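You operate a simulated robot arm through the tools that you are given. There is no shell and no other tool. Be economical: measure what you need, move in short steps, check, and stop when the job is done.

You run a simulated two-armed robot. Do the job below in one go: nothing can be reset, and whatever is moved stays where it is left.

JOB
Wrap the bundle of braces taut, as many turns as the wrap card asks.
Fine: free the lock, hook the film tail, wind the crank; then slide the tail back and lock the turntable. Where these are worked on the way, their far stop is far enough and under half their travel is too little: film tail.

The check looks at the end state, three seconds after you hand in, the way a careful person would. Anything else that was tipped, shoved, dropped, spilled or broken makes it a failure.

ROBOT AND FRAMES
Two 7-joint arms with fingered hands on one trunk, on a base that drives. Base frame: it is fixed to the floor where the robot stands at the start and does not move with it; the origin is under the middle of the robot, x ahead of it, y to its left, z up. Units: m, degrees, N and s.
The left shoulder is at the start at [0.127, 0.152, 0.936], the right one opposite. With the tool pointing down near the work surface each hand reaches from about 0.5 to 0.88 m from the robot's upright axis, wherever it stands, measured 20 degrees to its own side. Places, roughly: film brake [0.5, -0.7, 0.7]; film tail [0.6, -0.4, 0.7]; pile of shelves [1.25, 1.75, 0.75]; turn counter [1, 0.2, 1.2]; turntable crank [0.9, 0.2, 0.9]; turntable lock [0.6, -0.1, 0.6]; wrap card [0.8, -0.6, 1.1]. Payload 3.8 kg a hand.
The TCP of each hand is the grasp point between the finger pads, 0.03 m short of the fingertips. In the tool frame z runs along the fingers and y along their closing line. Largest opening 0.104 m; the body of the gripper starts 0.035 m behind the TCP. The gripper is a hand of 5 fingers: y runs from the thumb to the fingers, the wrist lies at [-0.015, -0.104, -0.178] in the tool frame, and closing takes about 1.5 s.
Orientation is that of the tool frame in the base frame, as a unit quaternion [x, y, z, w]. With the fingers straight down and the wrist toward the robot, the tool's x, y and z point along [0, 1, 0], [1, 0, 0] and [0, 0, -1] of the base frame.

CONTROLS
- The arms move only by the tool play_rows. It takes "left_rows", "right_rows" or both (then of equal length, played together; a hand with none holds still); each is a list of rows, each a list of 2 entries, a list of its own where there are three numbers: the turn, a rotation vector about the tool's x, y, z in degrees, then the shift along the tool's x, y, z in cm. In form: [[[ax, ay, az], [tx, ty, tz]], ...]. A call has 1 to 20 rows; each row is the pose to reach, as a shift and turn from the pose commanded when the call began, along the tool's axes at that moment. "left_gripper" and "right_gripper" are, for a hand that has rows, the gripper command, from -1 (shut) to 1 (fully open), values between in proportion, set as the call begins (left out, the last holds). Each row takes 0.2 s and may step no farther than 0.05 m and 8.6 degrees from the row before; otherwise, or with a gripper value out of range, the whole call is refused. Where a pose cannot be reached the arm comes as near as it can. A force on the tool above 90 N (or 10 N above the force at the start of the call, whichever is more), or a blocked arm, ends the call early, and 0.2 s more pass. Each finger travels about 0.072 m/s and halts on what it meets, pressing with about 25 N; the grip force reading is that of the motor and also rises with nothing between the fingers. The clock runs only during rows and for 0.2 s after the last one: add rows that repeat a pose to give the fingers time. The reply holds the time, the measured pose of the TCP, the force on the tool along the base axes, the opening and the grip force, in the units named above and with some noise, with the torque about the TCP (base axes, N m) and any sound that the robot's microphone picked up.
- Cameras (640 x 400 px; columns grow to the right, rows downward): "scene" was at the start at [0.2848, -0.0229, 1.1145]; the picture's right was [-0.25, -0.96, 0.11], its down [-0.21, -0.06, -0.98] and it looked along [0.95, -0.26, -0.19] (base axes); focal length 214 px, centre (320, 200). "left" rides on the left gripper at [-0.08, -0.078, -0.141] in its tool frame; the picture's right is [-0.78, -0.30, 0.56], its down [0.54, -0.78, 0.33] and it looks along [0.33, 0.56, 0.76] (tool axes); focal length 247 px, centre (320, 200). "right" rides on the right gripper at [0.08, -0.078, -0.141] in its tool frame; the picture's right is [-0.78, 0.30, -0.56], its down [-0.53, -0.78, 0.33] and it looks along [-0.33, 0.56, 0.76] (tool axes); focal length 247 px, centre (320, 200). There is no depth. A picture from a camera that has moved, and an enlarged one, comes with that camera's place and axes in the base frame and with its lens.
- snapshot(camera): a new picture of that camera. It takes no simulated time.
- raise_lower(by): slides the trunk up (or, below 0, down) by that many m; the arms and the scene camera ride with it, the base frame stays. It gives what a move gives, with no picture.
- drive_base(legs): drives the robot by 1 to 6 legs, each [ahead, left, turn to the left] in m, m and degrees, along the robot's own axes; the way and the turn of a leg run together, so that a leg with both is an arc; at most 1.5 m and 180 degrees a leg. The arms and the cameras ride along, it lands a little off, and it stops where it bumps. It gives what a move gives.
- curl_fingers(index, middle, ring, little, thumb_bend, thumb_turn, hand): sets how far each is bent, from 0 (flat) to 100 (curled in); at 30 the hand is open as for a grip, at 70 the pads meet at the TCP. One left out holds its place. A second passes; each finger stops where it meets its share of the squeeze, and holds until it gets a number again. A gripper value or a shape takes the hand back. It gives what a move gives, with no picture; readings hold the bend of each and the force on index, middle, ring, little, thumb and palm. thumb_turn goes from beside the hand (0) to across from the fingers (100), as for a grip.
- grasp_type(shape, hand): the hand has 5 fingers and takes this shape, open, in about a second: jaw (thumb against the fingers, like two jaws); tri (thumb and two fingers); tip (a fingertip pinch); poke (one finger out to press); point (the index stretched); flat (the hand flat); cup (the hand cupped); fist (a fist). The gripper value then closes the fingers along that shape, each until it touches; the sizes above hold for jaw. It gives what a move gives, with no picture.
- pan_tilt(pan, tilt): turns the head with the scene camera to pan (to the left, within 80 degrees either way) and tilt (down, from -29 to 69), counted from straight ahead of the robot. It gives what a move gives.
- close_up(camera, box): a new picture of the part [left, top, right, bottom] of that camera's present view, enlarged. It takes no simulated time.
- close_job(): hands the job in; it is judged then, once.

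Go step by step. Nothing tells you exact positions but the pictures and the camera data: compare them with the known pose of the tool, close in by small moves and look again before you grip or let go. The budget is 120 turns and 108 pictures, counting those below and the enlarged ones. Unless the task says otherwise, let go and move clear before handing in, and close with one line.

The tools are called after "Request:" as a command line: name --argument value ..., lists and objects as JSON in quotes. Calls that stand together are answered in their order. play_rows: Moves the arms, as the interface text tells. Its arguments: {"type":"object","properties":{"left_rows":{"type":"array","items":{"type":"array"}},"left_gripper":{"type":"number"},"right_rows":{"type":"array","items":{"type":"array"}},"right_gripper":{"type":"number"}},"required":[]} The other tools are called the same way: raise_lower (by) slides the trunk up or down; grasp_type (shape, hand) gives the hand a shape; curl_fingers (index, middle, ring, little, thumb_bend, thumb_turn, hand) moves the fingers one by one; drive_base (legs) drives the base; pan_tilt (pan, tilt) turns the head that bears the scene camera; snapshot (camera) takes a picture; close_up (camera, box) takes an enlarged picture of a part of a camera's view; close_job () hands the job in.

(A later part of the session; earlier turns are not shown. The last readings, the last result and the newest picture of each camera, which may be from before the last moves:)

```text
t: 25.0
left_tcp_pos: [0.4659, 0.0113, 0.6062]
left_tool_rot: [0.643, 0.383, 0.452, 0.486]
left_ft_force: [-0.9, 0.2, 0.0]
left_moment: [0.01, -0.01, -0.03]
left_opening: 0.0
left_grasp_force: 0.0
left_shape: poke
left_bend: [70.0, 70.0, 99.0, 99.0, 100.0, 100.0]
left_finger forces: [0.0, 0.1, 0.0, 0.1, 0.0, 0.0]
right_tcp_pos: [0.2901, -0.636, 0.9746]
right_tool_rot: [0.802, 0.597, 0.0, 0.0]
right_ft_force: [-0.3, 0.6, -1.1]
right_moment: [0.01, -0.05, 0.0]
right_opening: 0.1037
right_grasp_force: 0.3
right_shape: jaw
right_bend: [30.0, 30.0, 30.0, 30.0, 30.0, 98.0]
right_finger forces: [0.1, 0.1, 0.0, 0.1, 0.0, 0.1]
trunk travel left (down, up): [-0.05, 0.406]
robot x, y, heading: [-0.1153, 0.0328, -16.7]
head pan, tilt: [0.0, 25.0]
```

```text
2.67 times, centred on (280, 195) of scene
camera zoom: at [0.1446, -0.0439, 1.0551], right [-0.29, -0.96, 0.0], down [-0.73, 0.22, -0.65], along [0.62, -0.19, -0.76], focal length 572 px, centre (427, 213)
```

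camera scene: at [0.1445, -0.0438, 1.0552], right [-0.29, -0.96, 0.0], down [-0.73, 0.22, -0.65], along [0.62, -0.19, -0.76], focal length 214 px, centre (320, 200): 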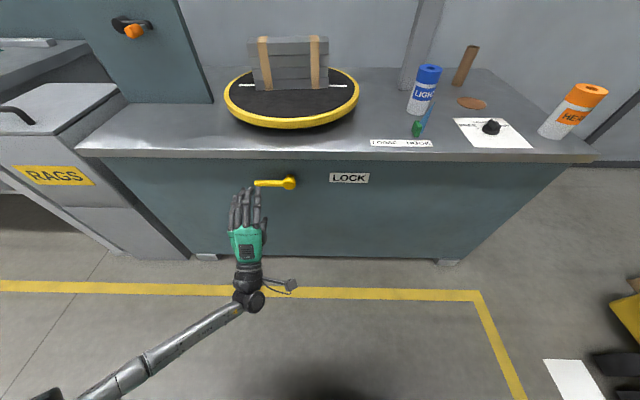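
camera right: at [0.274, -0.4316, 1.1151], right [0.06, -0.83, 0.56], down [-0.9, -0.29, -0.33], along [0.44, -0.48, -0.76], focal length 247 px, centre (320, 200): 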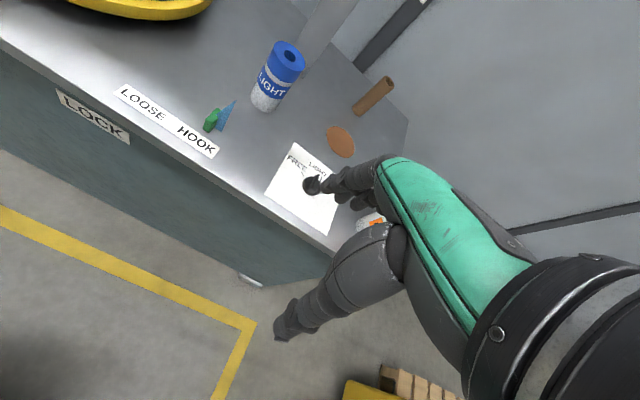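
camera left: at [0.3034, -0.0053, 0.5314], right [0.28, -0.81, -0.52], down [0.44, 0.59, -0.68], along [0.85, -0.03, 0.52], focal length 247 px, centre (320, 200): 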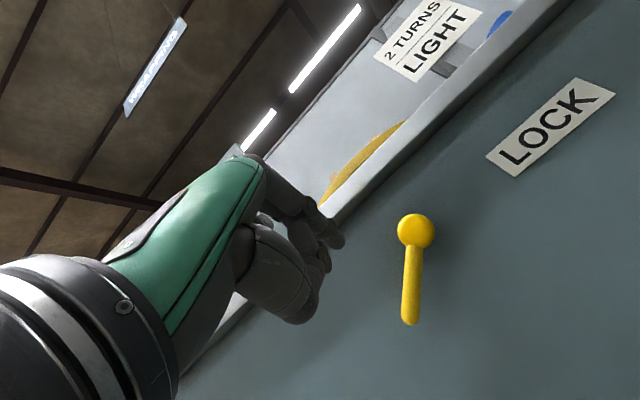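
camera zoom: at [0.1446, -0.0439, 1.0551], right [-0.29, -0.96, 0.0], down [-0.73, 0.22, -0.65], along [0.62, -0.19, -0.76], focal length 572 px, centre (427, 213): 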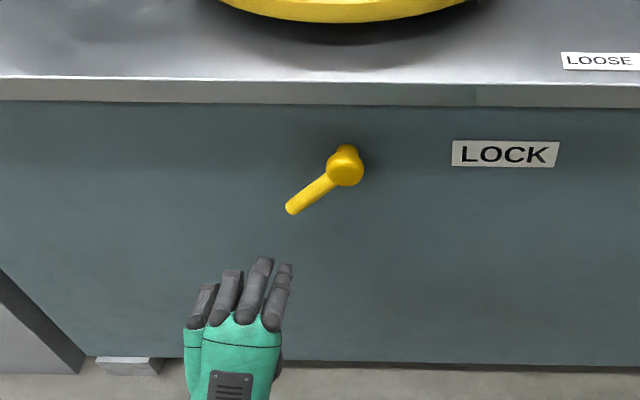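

Request:
grasp_type --shape "point" --hand "left"

Request:
play_rows --left_rows '[[[0, 0, -6], [0, 0, 0]], [[0, 0, -13], [0, 0, 0]], [[0, 0, -13], [0, 0, 0]]]'

Request:
snapshot --camera "left"

Request:
close_up --camera "scene" --box '[160, 120, 400, 270]'

```text
t: 25.9
left_tcp_pos: [0.4652, 0.0104, 0.6066]
left_tool_rot: [0.643, 0.383, 0.452, 0.486]
left_ft_force: [0.3, 0.4, 0.9]
left_moment: [0.0, -0.02, 0.01]
left_opening: 0.0001
left_grasp_force: 0.1
left_shape: point
left_bend: [20.0, 100.0, 100.0, 100.0, 98.0, 88.0]
left_finger forces: [0.1, 0.0, 0.0, 0.1, 0.0, 0.0]
right_tcp_pos: [0.2912, -0.637, 0.9748]
right_tool_rot: [0.802, 0.597, 0.0, 0.0]
right_ft_force: [0.6, 0.3, -0.7]
right_moment: [0.04, 0.0, 0.0]
right_opening: 0.1037
right_grasp_force: 0.1
right_shape: jaw
right_bend: [30.0, 30.0, 30.0, 30.0, 30.0, 98.0]
right_finger forces: [0.0, 0.0, 0.0, 0.0, 0.0, 0.1]
trunk travel left (down, up): [-0.05, 0.406]
robot x, y, heading: [-0.1156, 0.0333, -16.8]
head pan, tilt: [0.0, 25.0]
```

```text
t: 26.7
left_tcp_pos: [0.4645, 0.0117, 0.6065]
left_tool_rot: [0.595, 0.453, 0.393, 0.535]
left_ft_force: [0.8, 0.0, -0.2]
left_moment: [-0.01, 0.0, -0.02]
left_opening: 0.0
left_grasp_force: 0.1
left_shape: point
left_bend: [20.0, 100.0, 100.0, 100.0, 98.0, 88.0]
left_finger forces: [0.0, 0.0, 0.0, 0.1, 0.0, 0.0]
right_tcp_pos: [0.2908, -0.6359, 0.9735]
right_tool_rot: [0.802, 0.597, 0.0, 0.0]
right_ft_force: [-0.3, 0.0, -0.8]
right_moment: [-0.02, 0.0, 0.03]
right_opening: 0.1036
right_grasp_force: 0.1
right_shape: jaw
right_bend: [30.0, 30.0, 30.0, 30.0, 30.0, 98.0]
right_finger forces: [0.0, 0.0, 0.0, 0.1, 0.0, 0.1]
trunk travel left (down, up): [-0.05, 0.406]
robot x, y, heading: [-0.1163, 0.037, -16.5]
head pan, tilt: [0.0, 25.0]
```

```text
73 pictures are left
camera left: at [0.2993, -0.0237, 0.5474], right [0.28, -0.9, -0.35], down [0.37, 0.43, -0.82], along [0.88, 0.1, 0.46], focal length 247 px, centre (320, 200)
```

left: 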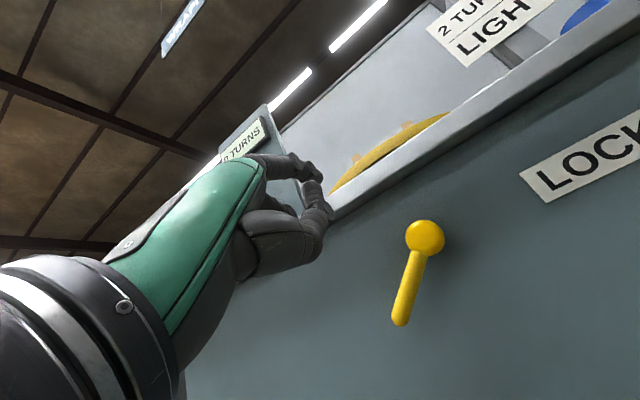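

```text
2.67 times, centred on (280, 195) of scene
camera zoom: at [0.1446, -0.0438, 1.0551], right [-0.29, -0.96, 0.0], down [-0.73, 0.22, -0.65], along [0.62, -0.19, -0.76], focal length 572 px, centre (427, 213)
```

zoom: 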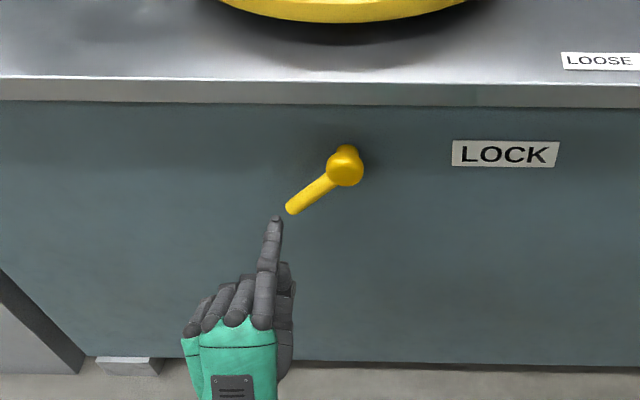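

Request:
play_rows --left_rows '[[[-3.5, 0, 0], [1.5, -2.5, 0]], [[-7, 0, 0], [3.2, -5, 0]], [[-7, 0, 0], [3.2, -5, 3]], [[-7, 0, 0], [3.2, -5, 6]], [[-7, 0, 0], [3.2, -5, 9]], [[-7, 0, 0], [3.2, -5, 9]]]'

Request:
snapshot --camera "left"

Request:
close_up --camera "scene" --box '[200, 120, 360, 220]'

```text
t: 28.1
left_tcp_pos: [0.5545, 0.0176, 0.5453]
left_tool_rot: [0.562, 0.428, 0.421, 0.569]
left_ft_force: [0.8, -0.1, -0.1]
left_moment: [0.01, -0.01, -0.01]
left_opening: 0.0001
left_grasp_force: 0.0
left_shape: point
left_bend: [20.0, 100.0, 100.0, 100.0, 98.0, 88.0]
left_finger forces: [0.0, 0.0, 0.0, 0.1, 0.1, 0.0]
right_tcp_pos: [0.2908, -0.6358, 0.9747]
right_tool_rot: [0.802, 0.597, 0.0, 0.0]
right_ft_force: [-0.5, 0.3, -1.0]
right_moment: [0.02, 0.02, 0.0]
right_opening: 0.1037
right_grasp_force: 0.1
right_shape: jaw
right_bend: [30.0, 30.0, 30.0, 30.0, 30.0, 98.0]
right_finger forces: [0.0, 0.0, 0.0, 0.0, 0.1, 0.0]
trunk travel left (down, up): [-0.05, 0.406]
robot x, y, heading: [-0.1124, 0.0327, -16.5]
head pan, tilt: [0.0, 25.0]
```

```text
71 pictures are left
camera left: at [0.3969, -0.0205, 0.4685], right [0.32, -0.91, -0.28], down [0.47, 0.41, -0.78], along [0.83, 0.12, 0.55], focal length 247 px, centre (320, 200)
```

left: 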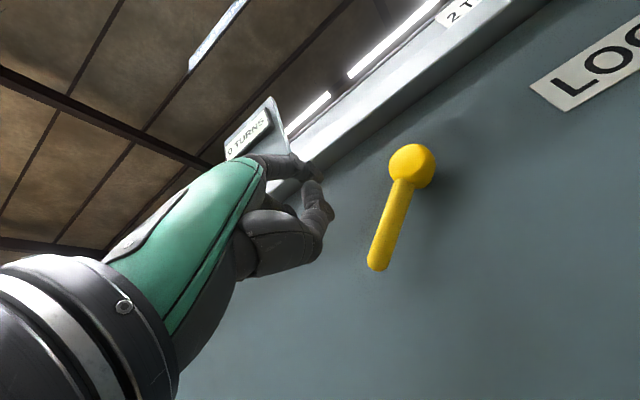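

```text
4.00 times, centred on (280, 170) of scene
camera zoom: at [0.1445, -0.0437, 1.0552], right [-0.29, -0.96, 0.0], down [-0.73, 0.22, -0.65], along [0.62, -0.19, -0.76], focal length 858 px, centre (480, 320)
```

zoom: 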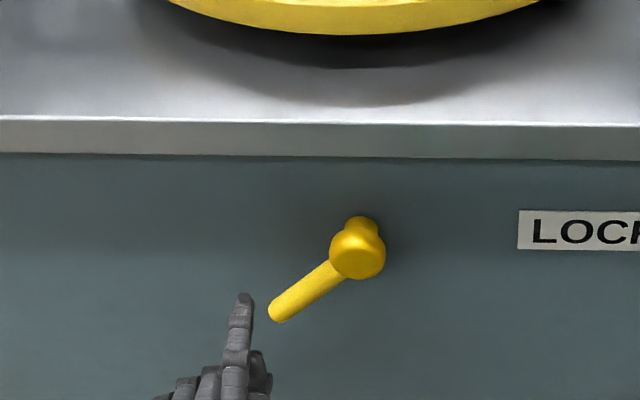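

Request:
play_rows --left_rows '[[[0, 0, 0], [0, 1.5, 0]], [[0, 0, 0], [-2, 1.5, 1]], [[0, 0, 0], [-2, 1.5, 3.3]], [[0, 0, 0], [-2.3, -0.3, 3.3]], [[0, 0, 0], [-3, -1.5, 3.3]], [[0, 0, 0], [-3.6, -2.3, 3.3]], [[0, 0, 0], [-4.5, -3.2, 3.3]], [[0, 0, 0], [-5.4, -3.8, 3.3]], [[0, 0, 0], [-6.5, -4.3, 3.3]], [[0, 0, 0], [-6.5, -4.3, 3.3]]]'

Request:
close_up --camera "scene" --box '[200, 120, 360, 220]'

```text
t: 30.3
left_tcp_pos: [0.5445, -0.0478, 0.5355]
left_tool_rot: [0.562, 0.428, 0.421, 0.569]
left_ft_force: [0.5, -0.1, 0.1]
left_moment: [-0.05, 0.0, 0.03]
left_opening: 0.0001
left_grasp_force: 0.1
left_shape: point
left_bend: [20.0, 100.0, 100.0, 100.0, 98.0, 88.0]
left_finger forces: [0.0, 0.1, 0.0, 0.1, 0.1, 0.1]
left hand out of reach, approached as far as the arm can: row 4, 5, 6, 7, 8, 9, 10
right_tcp_pos: [0.2916, -0.6343, 0.9751]
right_tool_rot: [0.802, 0.597, 0.0, -0.001]
right_ft_force: [-0.6, 0.5, -0.7]
right_moment: [0.0, 0.04, -0.01]
right_opening: 0.1039
right_grasp_force: 0.1
right_shape: jaw
right_bend: [30.0, 30.0, 30.0, 30.0, 30.0, 98.0]
right_finger forces: [0.0, 0.0, 0.0, 0.0, 0.0, 0.0]
trunk travel left (down, up): [-0.05, 0.406]
robot x, y, heading: [-0.1155, 0.0335, -16.8]
head pan, tilt: [0.0, 25.0]
```

```text
4.00 times, centred on (280, 170) of scene
camera zoom: at [0.1449, -0.0435, 1.0551], right [-0.29, -0.96, 0.0], down [-0.73, 0.22, -0.65], along [0.62, -0.19, -0.76], focal length 858 px, centre (480, 320)
```

zoom: 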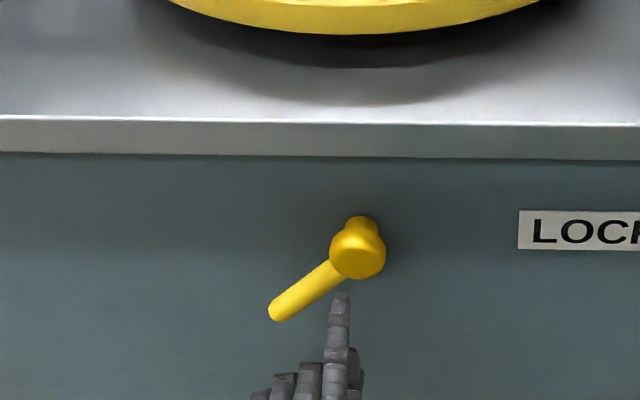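

Out of reach this low down. I'll retract the hand, lower the trunk and drive a bit closer.

Request:
play_rows --left_rows '[[[0, 0, 0], [2, 0, -4]], [[0, 0, 0], [5, 2, -8]], [[0, 0, 0], [7, 4, -12]], [[0, 0, 0], [7, 4, -14]], [[0, 0, 0], [7, 4, -14]]]'

Request:
raise_lower --by -0.05

Request:
drive_base --legs '[[0.1, 0, 0]]'

Request:
snapshot --camera "scene"

```text
refused: row 2 steps farther than a row can; nothing moved
```

```text
t: 31.2
left_tcp_pos: [0.5261, -0.0448, 0.4196]
left_tool_rot: [0.588, 0.448, 0.4, 0.541]
left_ft_force: [-0.1, 0.8, 0.6]
left_moment: [0.01, -0.01, 0.0]
left_opening: 0.0
left_grasp_force: 0.2
left_shape: point
left_bend: [20.0, 100.0, 100.0, 100.0, 98.0, 88.0]
left_finger forces: [0.0, 0.0, 0.1, 0.0, 0.0, 0.0]
right_tcp_pos: [0.2892, -0.6357, 0.9261]
right_tool_rot: [0.803, 0.596, 0.001, 0.001]
right_ft_force: [-0.2, -0.6, 0.5]
right_moment: [-0.01, -0.01, -0.03]
right_opening: 0.1036
right_grasp_force: 0.1
right_shape: jaw
right_bend: [30.0, 30.0, 30.0, 30.0, 30.0, 98.0]
right_finger forces: [0.0, 0.0, 0.0, 0.0, 0.0, 0.0]
trunk travel left (down, up): [0.0, 0.456]
robot x, y, heading: [-0.1158, 0.0354, -16.6]
head pan, tilt: [0.0, 25.0]
```

```text
t: 32.4
left_tcp_pos: [0.6149, -0.0674, 0.4119]
left_tool_rot: [0.592, 0.452, 0.398, 0.536]
left_ft_force: [-66.5, 24.9, -28.3]
left_moment: [-1.3, -4.82, -1.23]
left_opening: 0.0
left_grasp_force: 0.1
left_shape: point
left_bend: [12.0, 100.0, 100.0, 100.0, 98.0, 88.0]
left_finger forces: [71.5, 0.0, 0.0, 0.0, 0.0, 0.1]
right_tcp_pos: [0.3895, -0.6626, 0.9229]
right_tool_rot: [0.802, 0.598, 0.0, 0.0]
right_ft_force: [-0.3, 0.0, 0.2]
right_moment: [-0.04, 0.01, 0.02]
right_opening: 0.1039
right_grasp_force: 0.0
right_shape: jaw
right_bend: [30.0, 30.0, 30.0, 30.0, 30.0, 98.0]
right_finger forces: [0.1, 0.0, 0.0, 0.0, 0.0, 0.0]
trunk travel left (down, up): [0.0, 0.456]
robot x, y, heading: [-0.0231, 0.0082, -16.7]
head pan, tilt: [0.0, 25.0]
```

```text
68 pictures are left
camera scene: at [0.2776, -0.0821, 0.9707], right [-0.29, -0.96, 0.0], down [-0.79, 0.24, -0.56], along [0.54, -0.16, -0.83], focal length 214 px, centre (320, 200)
```

scene: 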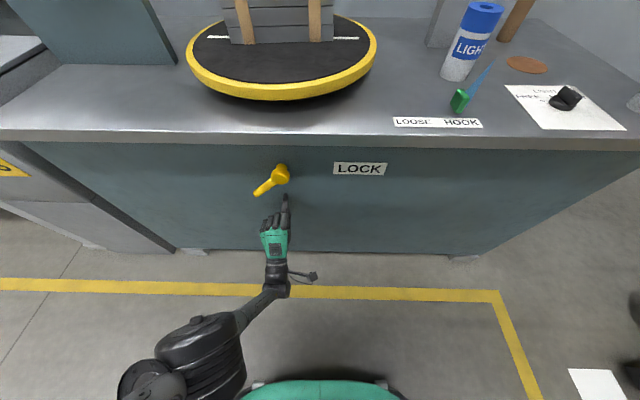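

My retract was refused, so the drive pressed the finger against the cabinet face. I'll pull it straight back off.

Request:
play_rows --left_rows '[[[0, 0, 0], [0, 0, -4]], [[0, 0, 0], [0, 0, -8]], [[0, 0, 0], [3, 2, -11]], [[0, 0, 0], [6, 4, -12]], [[0, 0, 0], [7, 7, -12]], [[0, 0, 0], [7, 11, -12]], [[0, 0, 0], [7, 15, -12]], [[0, 0, 0], [7, 15, -12]]]'

Request:
snapshot --camera "scene"

```text
t: 34.1
left_tcp_pos: [0.5591, -0.0251, 0.3796]
left_tool_rot: [0.591, 0.451, 0.399, 0.537]
left_ft_force: [0.2, 0.7, -0.4]
left_moment: [0.02, -0.03, 0.01]
left_opening: 0.0003
left_grasp_force: 0.1
left_shape: point
left_bend: [20.0, 100.0, 100.0, 100.0, 98.0, 88.0]
left_finger forces: [0.0, 0.1, 0.1, 0.0, 0.0, 0.0]
left hand out of reach, approached as far as the arm can: row 1, 2, 3, 4, 5, 6, 7, 8
right_tcp_pos: [0.3892, -0.6624, 0.9243]
right_tool_rot: [0.802, 0.598, -0.001, -0.001]
right_ft_force: [0.0, -0.5, 1.1]
right_moment: [0.01, 0.0, -0.01]
right_opening: 0.1038
right_grasp_force: 0.0
right_shape: jaw
right_bend: [30.0, 30.0, 30.0, 30.0, 30.0, 98.0]
right_finger forces: [0.0, 0.1, 0.0, 0.0, 0.0, 0.0]
trunk travel left (down, up): [0.0, 0.456]
robot x, y, heading: [-0.0215, 0.0086, -16.7]
head pan, tilt: [0.0, 25.0]
```

```text
67 pictures are left
camera scene: at [0.2774, -0.0828, 0.9714], right [-0.29, -0.96, 0.0], down [-0.79, 0.24, -0.56], along [0.54, -0.16, -0.83], focal length 214 px, centre (320, 200)
```

scene: 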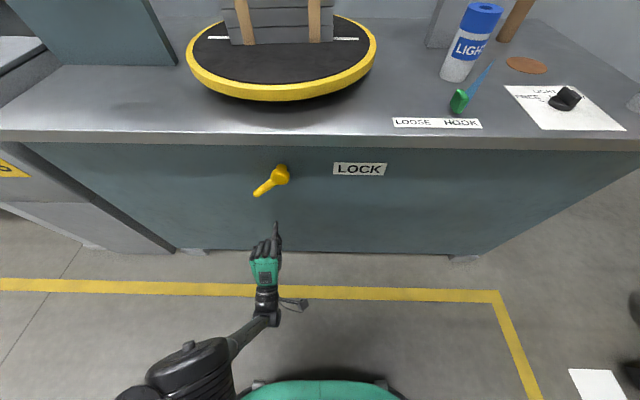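

Request:
drive_base --legs '[[-0.08, 0, 0]]'

Request:
raise_lower --by 0.12

Request:
play_rows --left_rows '[[[0, 0, 0], [0, 2, -2]], [[0, 0, 0], [0, 4, -4]], [[0, 0, 0], [0, 6, -6]], [[0, 0, 0], [0, 6, -6]]]'

Request:
snapshot --camera "scene"

```text
t: 35.2
left_tcp_pos: [0.4819, -0.0021, 0.38]
left_tool_rot: [0.59, 0.451, 0.399, 0.537]
left_ft_force: [0.6, -0.1, 0.6]
left_moment: [-0.01, 0.0, 0.0]
left_opening: 0.0002
left_grasp_force: 0.1
left_shape: point
left_bend: [20.0, 100.0, 100.0, 100.0, 98.0, 88.0]
left_finger forces: [0.0, 0.0, 0.0, 0.0, 0.0, 0.0]
right_tcp_pos: [0.3118, -0.6391, 0.9254]
right_tool_rot: [0.801, 0.599, 0.0, 0.0]
right_ft_force: [0.0, 0.3, -0.2]
right_moment: [-0.02, -0.07, -0.03]
right_opening: 0.1035
right_grasp_force: 0.1
right_shape: jaw
right_bend: [30.0, 30.0, 30.0, 30.0, 30.0, 98.0]
right_finger forces: [0.0, 0.0, 0.0, 0.0, 0.0, 0.1]
trunk travel left (down, up): [0.0, 0.456]
robot x, y, heading: [-0.0961, 0.0275, -16.6]
head pan, tilt: [0.0, 25.0]
```

```text
t: 36.7
left_tcp_pos: [0.5238, -0.0137, 0.6405]
left_tool_rot: [0.527, 0.403, 0.446, 0.601]
left_ft_force: [-0.9, 0.6, -0.9]
left_moment: [0.01, -0.03, 0.0]
left_opening: 0.0
left_grasp_force: 0.1
left_shape: point
left_bend: [20.0, 100.0, 100.0, 100.0, 98.0, 88.0]
left_finger forces: [0.0, 0.0, 0.0, 0.1, 0.1, 0.0]
right_tcp_pos: [0.3144, -0.6389, 1.0431]
right_tool_rot: [0.801, 0.599, -0.001, -0.002]
right_ft_force: [0.4, -0.2, -1.5]
right_moment: [0.02, -0.02, 0.01]
right_opening: 0.1038
right_grasp_force: 0.0
right_shape: jaw
right_bend: [30.0, 30.0, 30.0, 30.0, 30.0, 98.0]
right_finger forces: [0.1, 0.0, 0.0, 0.0, 0.0, 0.0]
trunk travel left (down, up): [-0.12, 0.336]
robot x, y, heading: [-0.0978, 0.0298, -16.2]
head pan, tilt: [0.0, 25.0]
```

```text
t: 37.7
left_tcp_pos: [0.4609, 0.0049, 0.6923]
left_tool_rot: [0.527, 0.402, 0.447, 0.601]
left_ft_force: [0.1, 0.0, -0.6]
left_moment: [-0.01, 0.02, -0.02]
left_opening: 0.0001
left_grasp_force: 0.1
left_shape: point
left_bend: [20.0, 100.0, 100.0, 100.0, 98.0, 88.0]
left_finger forces: [0.1, 0.0, 0.1, 0.0, 0.0, 0.1]
right_tcp_pos: [0.3142, -0.6393, 1.045]
right_tool_rot: [0.801, 0.598, 0.0, 0.0]
right_ft_force: [0.7, -0.4, 0.5]
right_moment: [0.02, -0.01, -0.03]
right_opening: 0.1038
right_grasp_force: 0.1
right_shape: jaw
right_bend: [30.0, 30.0, 30.0, 30.0, 30.0, 98.0]
right_finger forces: [0.1, 0.0, 0.0, 0.0, 0.0, 0.0]
trunk travel left (down, up): [-0.12, 0.336]
robot x, y, heading: [-0.0921, 0.0268, -16.3]
head pan, tilt: [0.0, 25.0]
```

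```text
66 pictures are left
camera scene: at [0.1152, -0.0344, 1.1626], right [-0.28, -0.96, 0.0], down [-0.64, 0.19, -0.74], along [0.71, -0.21, -0.67], focal length 214 px, centre (320, 200)
```

scene: 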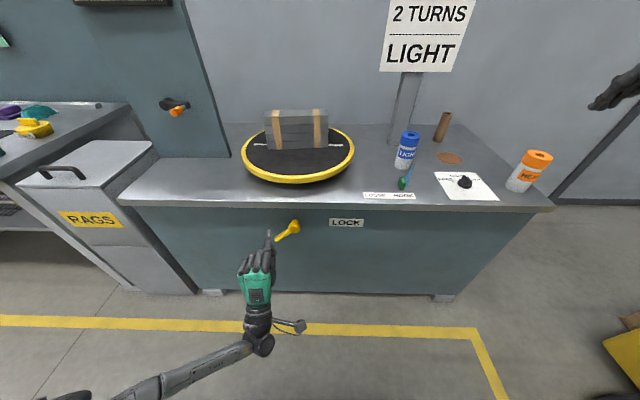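

The fingers-forward pose runs out of reach down low. I'll turn the left index finger straight down in front of the cabinet and sweep the lever to the right from its left side.

Request:
play_rows --left_rows '[[[8, 0, 0], [0.5, 0, -0.5]], [[16, 0, 0], [1, 0, -1]], [[24, 0, 0], [1.5, 0, -1]], [[32, 0, 0], [2, 0, -1]], [[40, 0, 0], [2.5, 0, -1]], [[48, 0, 0], [3, 0, -1]], [[56, 0, 0], [3.5, 0, -1]], [[64, 0, 0], [4, 0, -1]], [[72, 0, 0], [4.5, 0, -1]], [[80, 0, 0], [4.5, 0, -1]], [[88, 0, 0], [4.5, 0, -1]], [[96, 0, 0], [4.5, 0, -1]], [[96, 0, 0], [4.5, 0, -1]]]'

Request:
snapshot --camera "scene"

Request:
snapshot --camera "left"

```text
t: 40.5
left_tcp_pos: [0.4631, 0.0504, 0.6911]
left_tool_rot: [0.799, 0.601, -0.001, 0.01]
left_ft_force: [-0.5, 0.3, 0.5]
left_moment: [-0.02, 0.01, -0.02]
left_opening: 0.0
left_grasp_force: 0.1
left_shape: point
left_bend: [20.0, 100.0, 100.0, 100.0, 98.0, 88.0]
left_finger forces: [0.1, 0.0, 0.1, 0.0, 0.0, 0.0]
right_tcp_pos: [0.3133, -0.6396, 1.0453]
right_tool_rot: [0.802, 0.598, 0.0, -0.001]
right_ft_force: [-0.4, 0.4, 0.5]
right_moment: [-0.01, 0.0, -0.03]
right_opening: 0.1036
right_grasp_force: 0.0
right_shape: jaw
right_bend: [30.0, 30.0, 30.0, 30.0, 30.0, 98.0]
right_finger forces: [0.0, 0.2, 0.0, 0.0, 0.0, 0.0]
trunk travel left (down, up): [-0.12, 0.336]
robot x, y, heading: [-0.0939, 0.0289, -16.5]
head pan, tilt: [0.0, 25.0]
```

```text
65 pictures are left
camera scene: at [0.1148, -0.0338, 1.1628], right [-0.28, -0.96, 0.0], down [-0.64, 0.19, -0.74], along [0.71, -0.21, -0.67], focal length 214 px, centre (320, 200)
```

scene: 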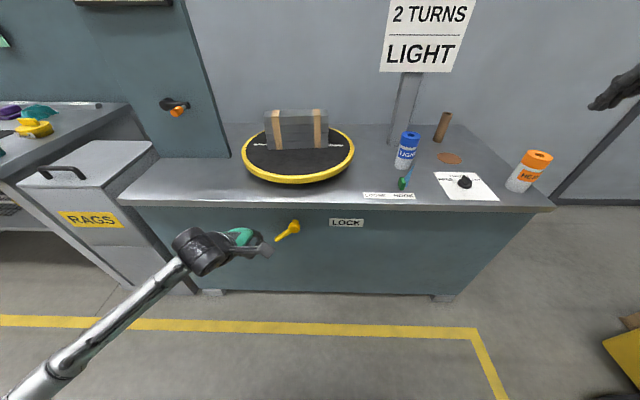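

```text
64 pictures are left
camera left: at [0.3653, -0.0014, 0.8323], right [-0.49, -0.67, -0.55], down [-0.59, 0.72, -0.35], along [0.63, 0.15, -0.76], focal length 247 px, centre (320, 200)
```

left: 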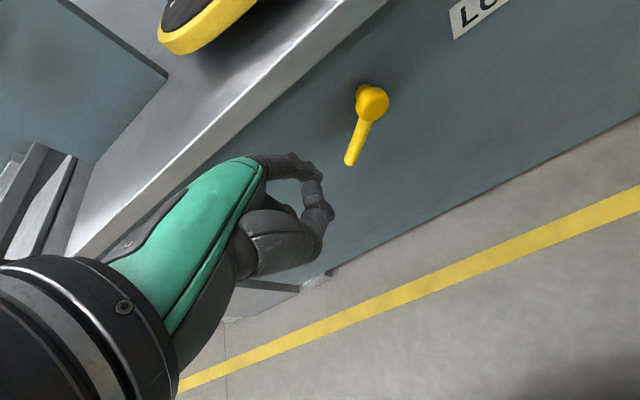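

Request:
play_rows --left_rows '[[[-8, 0, 0], [0.5, 0, 3]], [[-16, 0, 0], [1, 0, 6]], [[-25, 0, 0], [1.2, 0, 9]], [[-25, 0, 0], [1.2, 1, 12]], [[-25, 0, 0], [1.2, 4, 13.3]], [[-25, 0, 0], [1.2, 7, 13.3]], [[-25, 0, 0], [1.2, 9.5, 13.3]], [[-25, 0, 0], [1.2, 9.5, 13.3]]]'

Request:
close_up --camera "scene" --box '[180, 150, 372, 270]'

Request:
snapshot --camera "left"

```text
refused: row 3 steps farther than a row can; nothing moved
```

```text
3.33 times, centred on (276, 210) of scene
camera zoom: at [0.1148, -0.0338, 1.1628], right [-0.28, -0.96, 0.0], down [-0.64, 0.19, -0.74], along [0.71, -0.21, -0.67], focal length 715 px, centre (467, 167)
```

zoom: 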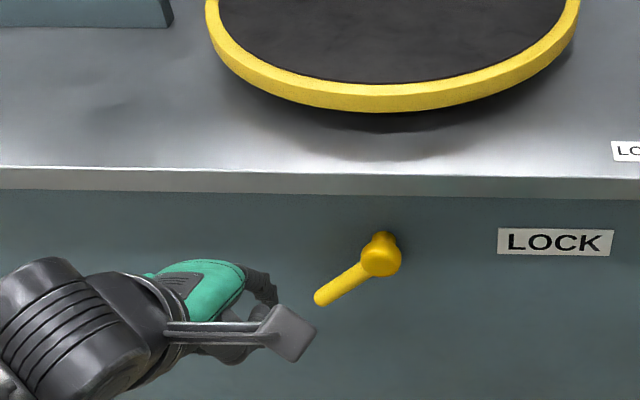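

```text
62 pictures are left
camera left: at [0.3653, -0.0014, 0.8323], right [-0.49, -0.67, -0.55], down [-0.59, 0.72, -0.35], along [0.63, 0.15, -0.76], focal length 247 px, centre (320, 200)
```

left: 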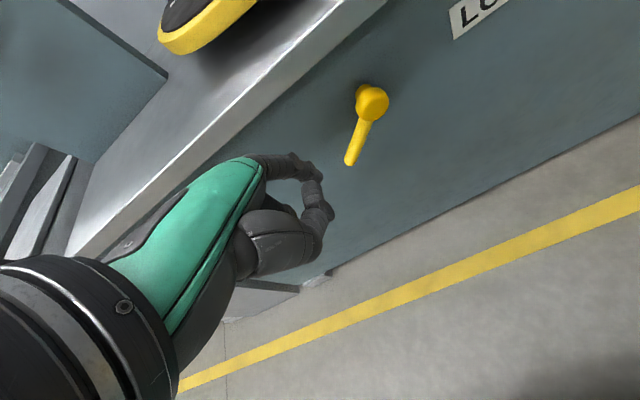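

Request:
play_rows --left_rows '[[[-8, 0, 0], [0.5, 0, 3]], [[-16, 0, 0], [1, 0, 6]], [[-24, 0, 0], [1.2, 0, 9]], [[-25, 0, 0], [1.2, 1, 12]], [[-25, 0, 0], [1.2, 4, 13.3]], [[-25, 0, 0], [1.2, 7, 13.3]], [[-25, 0, 0], [1.2, 9.5, 13.3]], [[-25, 0, 0], [1.2, 9.5, 13.3]]]'

Request:
snapshot --camera "left"

Request:
close_up --camera "scene" --box '[180, 150, 372, 270]'

```text
t: 42.3
left_tcp_pos: [0.561, 0.0345, 0.5614]
left_tool_rot: [0.778, 0.587, 0.129, 0.184]
left_ft_force: [-0.2, 0.3, 0.0]
left_moment: [-0.02, 0.03, 0.01]
left_opening: 0.0
left_grasp_force: 0.0
left_shape: point
left_bend: [20.0, 100.0, 100.0, 100.0, 98.0, 88.0]
left_finger forces: [0.1, 0.0, 0.0, 0.0, 0.1, 0.1]
right_tcp_pos: [0.3128, -0.6402, 1.0449]
right_tool_rot: [0.802, 0.598, 0.0, -0.001]
right_ft_force: [0.0, 0.4, -0.7]
right_moment: [0.0, 0.01, -0.01]
right_opening: 0.1034
right_grasp_force: 0.0
right_shape: jaw
right_bend: [30.0, 30.0, 30.0, 30.0, 30.0, 98.0]
right_finger forces: [0.0, 0.0, 0.0, 0.1, 0.1, 0.0]
trunk travel left (down, up): [-0.12, 0.336]
robot x, y, heading: [-0.0933, 0.0267, -16.5]
head pan, tilt: [0.0, 25.0]
```

```text
61 pictures are left
camera left: at [0.4133, -0.0047, 0.6544], right [-0.24, -0.75, -0.62], down [-0.39, 0.66, -0.65], along [0.89, 0.08, -0.45], focal length 247 px, centre (320, 200)
```

left: 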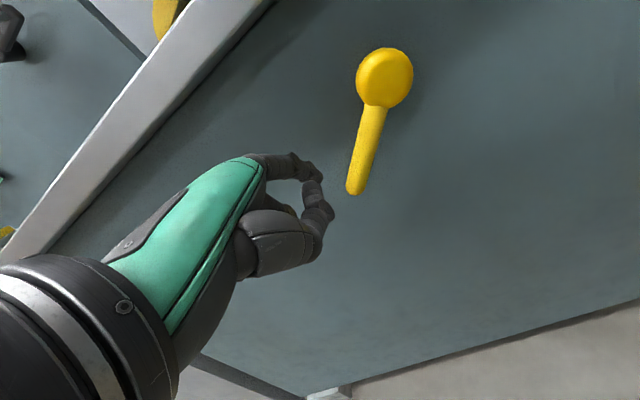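

```text
3.33 times, centred on (276, 210) of scene
camera zoom: at [0.1147, -0.0339, 1.1628], right [-0.28, -0.96, 0.0], down [-0.64, 0.19, -0.74], along [0.71, -0.21, -0.67], focal length 715 px, centre (467, 167)
```

zoom: 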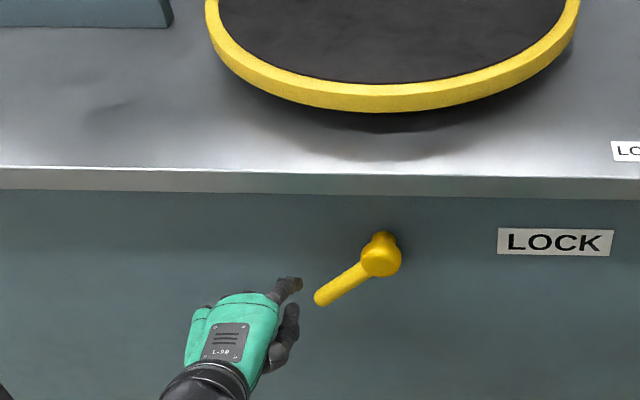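

Request:
play_rows --left_rows '[[[0, 0, 0], [-1.7, 0.23, -0.44]], [[0, 0, 0], [-3, 0, 0]], [[0, 0, 0], [-4.2, -0.38, 0.7]], [[0, 0, 0], [-5.6, -0.56, 1.06]], [[0, 0, 0], [-7, -0.8, 1.5]], [[0, 0, 0], [-8.2, -0.94, 1.77]], [[0, 0, 0], [-8.2, -0.94, 1.77]]]'

Request:
close_up --camera "scene" --box '[180, 150, 372, 270]'

Request:
snapshot --camera "left"

```text
t: 43.9
left_tcp_pos: [0.5345, -0.0448, 0.5399]
left_tool_rot: [0.777, 0.588, 0.129, 0.183]
left_ft_force: [-3.0, 4.7, 0.8]
left_moment: [-0.09, -0.09, 0.26]
left_opening: 0.096
left_grasp_force: 0.0
left_shape: point
left_bend: [21.0, 100.0, 100.0, 100.0, 98.0, 88.0]
left_finger forces: [5.5, 0.0, 0.0, 0.0, 0.0, 0.1]
right_tcp_pos: [0.3128, -0.6398, 1.0439]
right_tool_rot: [0.801, 0.598, 0.001, 0.0]
right_ft_force: [0.7, 0.9, 0.0]
right_moment: [0.01, -0.04, 0.0]
right_opening: 0.1037
right_grasp_force: 0.1
right_shape: jaw
right_bend: [30.0, 30.0, 30.0, 30.0, 30.0, 98.0]
right_finger forces: [0.0, 0.0, 0.0, 0.1, 0.0, 0.1]
trunk travel left (down, up): [-0.12, 0.336]
robot x, y, heading: [-0.0987, 0.0278, -16.4]
head pan, tilt: [0.0, 25.0]
```

```text
3.33 times, centred on (276, 210) of scene
camera zoom: at [0.1147, -0.0334, 1.1628], right [-0.28, -0.96, 0.0], down [-0.64, 0.19, -0.74], along [0.71, -0.21, -0.67], focal length 715 px, centre (467, 167)
```

zoom: 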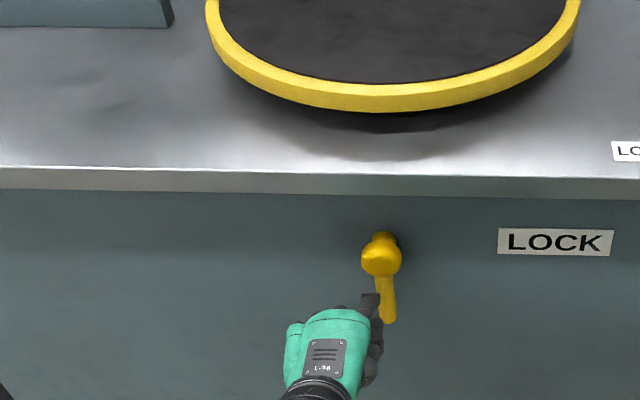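

```text
58 pictures are left
camera left: at [0.3875, -0.0827, 0.6344], right [-0.24, -0.75, -0.62], down [-0.39, 0.66, -0.65], along [0.89, 0.08, -0.45], focal length 247 px, centre (320, 200)
```

left: 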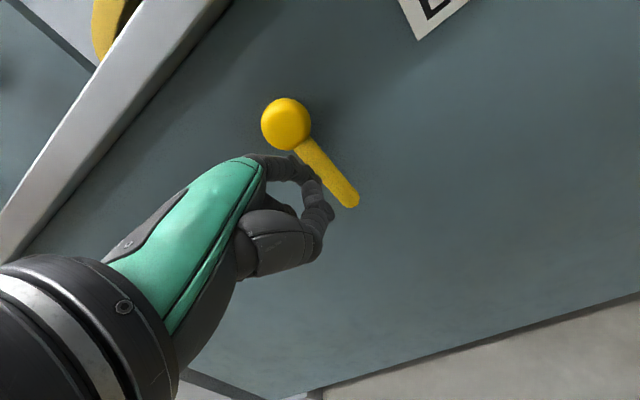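

The lever hangs straight down now. I'll push on a little to see whether this is the stop.

Request:
play_rows --left_rows '[[[0, 0, 0], [-1, 0, 0]], [[0, 0, 0], [-2, 0, 0]], [[0, 0, 0], [-3, 0, 0]], [[0, 0, 0], [-3, 0, 0]]]'

Request:
close_up --camera "scene" --box '[180, 150, 372, 270]'

```text
t: 44.9
left_tcp_pos: [0.5286, -0.0666, 0.5386]
left_tool_rot: [0.779, 0.586, 0.134, 0.179]
left_ft_force: [0.6, -1.6, -0.2]
left_moment: [0.01, -0.02, 0.04]
left_opening: 0.0956
left_grasp_force: 0.1
left_shape: point
left_bend: [20.0, 100.0, 100.0, 100.0, 98.0, 88.0]
left_finger forces: [0.0, 0.0, 0.0, 0.1, 0.0, 0.1]
right_tcp_pos: [0.3134, -0.6385, 1.0436]
right_tool_rot: [0.801, 0.598, 0.0, 0.0]
right_ft_force: [0.5, 0.8, -1.3]
right_moment: [0.01, -0.03, 0.01]
right_opening: 0.1038
right_grasp_force: 0.1
right_shape: jaw
right_bend: [30.0, 30.0, 30.0, 30.0, 30.0, 98.0]
right_finger forces: [0.0, 0.0, 0.0, 0.0, 0.0, 0.0]
trunk travel left (down, up): [-0.12, 0.336]
robot x, y, heading: [-0.0965, 0.0281, -16.3]
head pan, tilt: [0.0, 25.0]
```

```text
3.33 times, centred on (276, 210) of scene
camera zoom: at [0.1151, -0.0342, 1.1627], right [-0.28, -0.96, 0.0], down [-0.64, 0.19, -0.74], along [0.71, -0.21, -0.67], focal length 715 px, centre (467, 167)
```

zoom: 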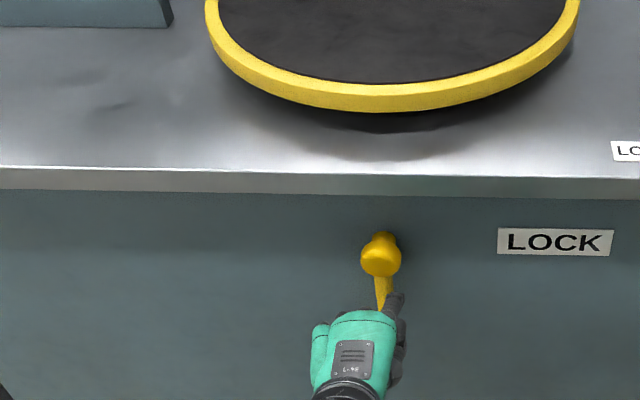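

The lever stays at straight down, so it has a 90° travel and should now be free. I'll retract the finger and check.

Request:
play_rows --left_rows '[[[0, 0, 0], [0, -2.6, -1.4]], [[0, 0, 0], [0, -5.3, -2.8]], [[0, 0, 0], [0, -8, -4.2]], [[0, 0, 0], [0, -10.6, -5.6]], [[0, 0, 0], [0, -10.6, -5.6]]]'

Request:
close_up --camera "scene" --box '[180, 150, 372, 270]'

Request:
snapshot --camera "left"

```text
t: 45.7
left_tcp_pos: [0.5314, -0.0581, 0.63]
left_tool_rot: [0.764, 0.563, 0.202, 0.241]
left_ft_force: [-0.2, -0.5, 0.5]
left_moment: [-0.01, 0.03, -0.02]
left_opening: 0.0961
left_grasp_force: 0.1
left_shape: point
left_bend: [20.0, 100.0, 100.0, 100.0, 99.0, 88.0]
left_finger forces: [0.0, 0.1, 0.0, 0.0, 0.1, 0.0]
right_tcp_pos: [0.311, -0.6397, 1.0494]
right_tool_rot: [0.802, 0.598, 0.002, 0.002]
right_ft_force: [-0.2, -0.1, 0.3]
right_moment: [-0.01, 0.01, -0.01]
right_opening: 0.1033
right_grasp_force: 0.0
right_shape: jaw
right_bend: [30.0, 30.0, 30.0, 30.0, 30.0, 98.0]
right_finger forces: [0.0, 0.1, 0.1, 0.0, 0.0, 0.0]
trunk travel left (down, up): [-0.12, 0.336]
robot x, y, heading: [-0.0923, 0.0289, -16.7]
head pan, tilt: [0.0, 25.0]
stopped in row 4 (left hand): the arm was blocked; the commanded pose is now the measured one
```

```text
3.33 times, centred on (276, 210) of scene
camera zoom: at [0.1127, -0.0335, 1.1667], right [-0.28, -0.96, 0.0], down [-0.64, 0.19, -0.75], along [0.72, -0.21, -0.66], focal length 715 px, centre (467, 167)
```

zoom: 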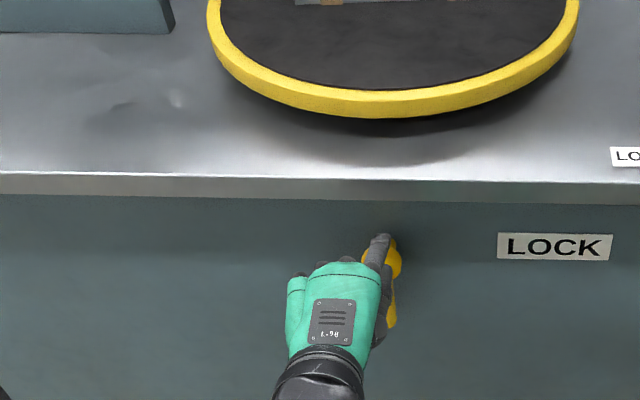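

```text
55 pictures are left
camera left: at [0.3683, -0.0948, 0.6942], right [-0.12, -0.75, -0.65], down [-0.25, 0.66, -0.71], along [0.96, 0.07, -0.27], focal length 247 px, centre (320, 200)
```

left: 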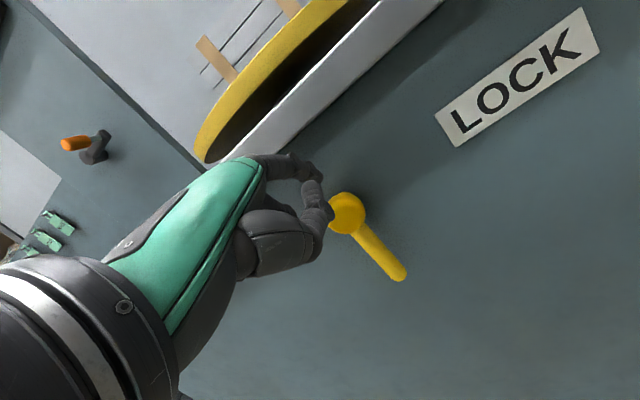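

Request:
play_rows --left_rows '[[[0, 0, 0], [1.5, -1.5, -1]], [[0, 0, 0], [3, -3, -2]], [[0, 0, 0], [5, -4, -3]], [[0, 0, 0], [7, -5, -4]], [[0, 0, 0], [9, -5, -5]], [[0, 0, 0], [9, -5, -5]]]'

Request:
snapshot --camera "scene"

```text
t: 46.5
left_tcp_pos: [0.5395, -0.0557, 0.7209]
left_tool_rot: [0.726, 0.572, 0.188, 0.331]
left_ft_force: [0.6, -0.1, -0.8]
left_moment: [0.01, -0.02, -0.01]
left_opening: 0.0958
left_grasp_force: 0.0
left_shape: point
left_bend: [20.0, 100.0, 100.0, 100.0, 99.0, 88.0]
left_finger forces: [0.0, 0.1, 0.0, 0.1, 0.0, 0.1]
right_tcp_pos: [0.3113, -0.6393, 1.0527]
right_tool_rot: [0.801, 0.599, 0.002, 0.003]
right_ft_force: [0.1, -0.3, 0.8]
right_moment: [-0.01, 0.0, -0.03]
right_opening: 0.1036
right_grasp_force: 0.0
right_shape: jaw
right_bend: [30.0, 30.0, 30.0, 30.0, 30.0, 98.0]
right_finger forces: [0.0, 0.0, 0.1, 0.1, 0.0, 0.0]
trunk travel left (down, up): [-0.12, 0.336]
robot x, y, heading: [-0.0921, 0.0272, -16.4]
head pan, tilt: [0.0, 25.0]
stopped in row 4 (left hand): the arm was blocked; the commanded pose is now the measured one
```

```text
54 pictures are left
camera scene: at [0.1118, -0.0331, 1.1687], right [-0.28, -0.96, 0.0], down [-0.63, 0.19, -0.75], along [0.72, -0.21, -0.66], focal length 214 px, centre (320, 200)
```

scene: 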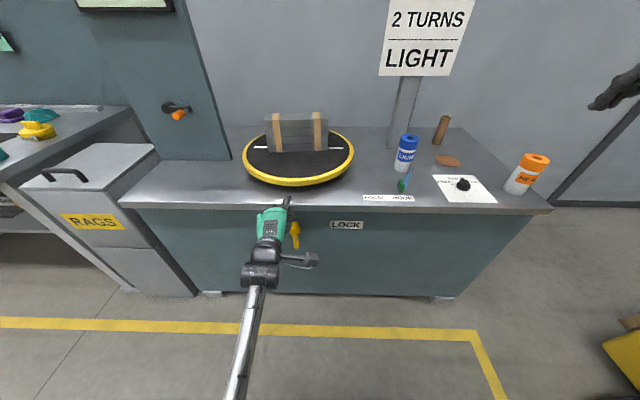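

The lever is at straight down and the hand is clear, but the elbow seems to be jammed against the body. I'll back the base off and then rework the arm.

Request:
drive_base --legs '[[-0.2, 0, 0]]'

Request:
play_rows --left_rows '[[[0, 0, 0], [2, 2, -1]], [[0, 0, 0], [4, 4, -2]], [[0, 0, 0], [6, 6, -4]], [[0, 0, 0], [9, 8, -6]], [[0, 0, 0], [12, 9, -8]], [[0, 0, 0], [12, 9, -8]]]'

Request:
snapshot --camera "scene"

```text
t: 48.2
left_tcp_pos: [0.3481, 0.0004, 0.7347]
left_tool_rot: [0.721, 0.57, 0.195, 0.343]
left_ft_force: [-0.1, -0.6, 0.1]
left_moment: [0.0, 0.04, -0.02]
left_opening: 0.0958
left_grasp_force: 0.2
left_shape: point
left_bend: [20.0, 100.0, 100.0, 100.0, 99.0, 88.0]
left_finger forces: [0.0, 0.1, 0.0, 0.0, 0.0, 0.0]
right_tcp_pos: [0.1127, -0.5813, 1.0468]
right_tool_rot: [0.802, 0.598, 0.001, 0.001]
right_ft_force: [-0.1, -0.1, -0.4]
right_moment: [0.01, -0.02, 0.02]
right_opening: 0.1038
right_grasp_force: 0.0
right_shape: jaw
right_bend: [30.0, 30.0, 30.0, 30.0, 30.0, 98.0]
right_finger forces: [0.0, 0.0, 0.0, 0.0, 0.0, 0.0]
trunk travel left (down, up): [-0.12, 0.336]
robot x, y, heading: [-0.2942, 0.0866, -16.7]
head pan, tilt: [0.0, 25.0]
```

```text
t: 49.6
left_tcp_pos: [0.3925, 0.1278, 0.8388]
left_tool_rot: [0.722, 0.57, 0.195, 0.342]
left_ft_force: [0.1, -0.8, -0.2]
left_moment: [0.03, -0.04, 0.0]
left_opening: 0.0001
left_grasp_force: 0.0
left_shape: point
left_bend: [20.0, 100.0, 100.0, 100.0, 99.0, 88.0]
left_finger forces: [0.1, 0.0, 0.0, 0.0, 0.1, 0.0]
right_tcp_pos: [0.1143, -0.5813, 1.0441]
right_tool_rot: [0.802, 0.598, -0.001, -0.001]
right_ft_force: [0.0, -0.6, -0.3]
right_moment: [-0.03, 0.0, -0.04]
right_opening: 0.1036
right_grasp_force: 0.0
right_shape: jaw
right_bend: [30.0, 30.0, 30.0, 30.0, 30.0, 98.0]
right_finger forces: [0.0, 0.0, 0.0, 0.1, 0.0, 0.0]
trunk travel left (down, up): [-0.12, 0.336]
robot x, y, heading: [-0.2934, 0.0909, -16.6]
head pan, tilt: [0.0, 25.0]
```

```text
53 pictures are left
camera scene: at [-0.0825, 0.0234, 1.1625], right [-0.29, -0.96, 0.0], down [-0.64, 0.19, -0.74], along [0.71, -0.21, -0.67], focal length 214 px, centre (320, 200)
```

scene: 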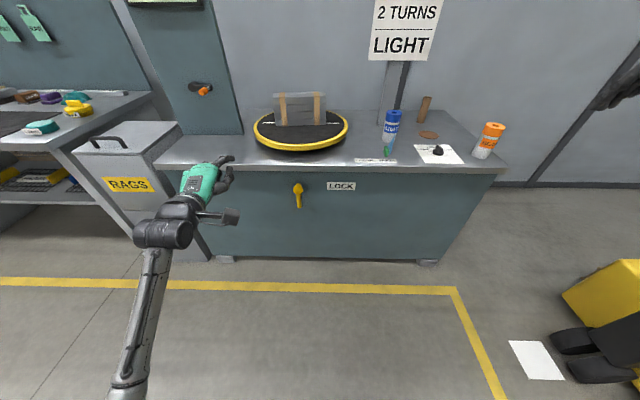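

The lever points straight down. Next I'll drive forward for the film tail and set the right hand to pointing.

Request:
drive_base --legs '[[0.2, -0.05, 0]]'

Request:
grasp_type --shape "point" --hand "right"

Request:
pan_tilt --pan -20 --tilt 35

Request:
snapshot --camera "scene"

```text
t: 51.2
left_tcp_pos: [0.5652, 0.0297, 0.8375]
left_tool_rot: [0.72, 0.572, 0.195, 0.341]
left_ft_force: [-0.4, 0.0, 1.1]
left_moment: [0.01, 0.01, 0.03]
left_opening: 0.0002
left_grasp_force: 0.1
left_shape: point
left_bend: [20.0, 100.0, 100.0, 100.0, 99.0, 88.0]
left_finger forces: [0.0, 0.0, 0.0, 0.0, 0.0, 0.0]
right_tcp_pos: [0.2927, -0.6831, 1.0448]
right_tool_rot: [0.8, 0.6, -0.001, -0.001]
right_ft_force: [0.4, -0.4, -0.1]
right_moment: [0.02, 0.01, 0.06]
right_opening: 0.1037
right_grasp_force: 0.0
right_shape: jaw
right_bend: [30.0, 30.0, 30.0, 30.0, 30.0, 98.0]
right_finger forces: [0.1, 0.1, 0.0, 0.0, 0.1, 0.1]
trunk travel left (down, up): [-0.12, 0.336]
robot x, y, heading: [-0.1232, -0.0142, -16.1]
head pan, tilt: [0.0, 25.0]
```

```text
t: 52.1
left_tcp_pos: [0.5638, 0.0303, 0.8388]
left_tool_rot: [0.719, 0.572, 0.196, 0.342]
left_ft_force: [0.5, -0.2, -1.2]
left_moment: [-0.01, 0.03, -0.03]
left_opening: 0.0
left_grasp_force: 0.0
left_shape: point
left_bend: [20.0, 100.0, 100.0, 100.0, 99.0, 88.0]
left_finger forces: [0.1, 0.0, 0.0, 0.0, 0.1, 0.1]
right_tcp_pos: [0.2906, -0.6831, 1.0442]
right_tool_rot: [0.801, 0.599, 0.001, -0.001]
right_ft_force: [0.0, -0.4, -0.2]
right_moment: [0.0, 0.03, 0.02]
right_opening: 0.0961
right_grasp_force: 0.1
right_shape: point
right_bend: [20.0, 100.0, 100.0, 100.0, 98.0, 88.0]
right_finger forces: [0.0, 0.1, 0.0, 0.1, 0.0, 0.1]
trunk travel left (down, up): [-0.12, 0.336]
robot x, y, heading: [-0.1212, -0.017, -16.0]
head pan, tilt: [0.0, 25.0]
```

```text
t: 52.9
left_tcp_pos: [0.5652, 0.0293, 0.8395]
left_tool_rot: [0.719, 0.573, 0.196, 0.342]
left_ft_force: [-1.4, 0.0, -0.1]
left_moment: [0.02, -0.03, -0.02]
left_opening: 0.0001
left_grasp_force: 0.0
left_shape: point
left_bend: [20.0, 100.0, 100.0, 100.0, 99.0, 88.0]
left_finger forces: [0.0, 0.1, 0.0, 0.0, 0.0, 0.0]
right_tcp_pos: [0.2911, -0.6818, 1.0445]
right_tool_rot: [0.801, 0.599, 0.0, 0.0]
right_ft_force: [-0.1, 0.4, -0.4]
right_moment: [0.01, -0.02, 0.01]
right_opening: 0.0958
right_grasp_force: 0.0
right_shape: point
right_bend: [20.0, 100.0, 100.0, 100.0, 98.0, 88.0]
right_finger forces: [0.0, 0.0, 0.1, 0.1, 0.0, 0.0]
trunk travel left (down, up): [-0.12, 0.336]
robot x, y, heading: [-0.1207, -0.0145, -16.3]
head pan, tilt: [-20.0, 35.0]
```

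```text
52 pictures are left
camera scene: at [0.0699, -0.1026, 1.1504], right [-0.58, -0.81, 0.1], down [-0.67, 0.4, -0.63], along [0.47, -0.43, -0.77], focal length 214 px, centre (320, 200)
```

scene: 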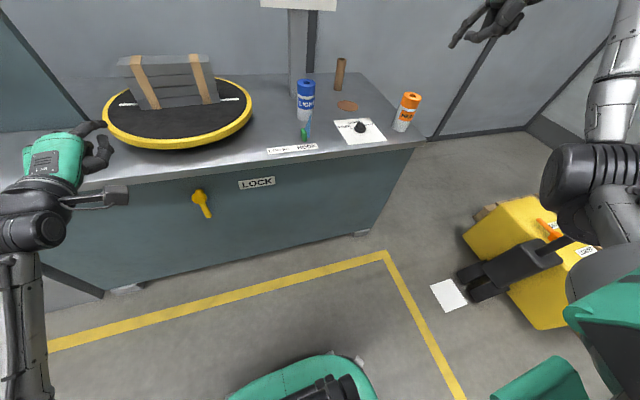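

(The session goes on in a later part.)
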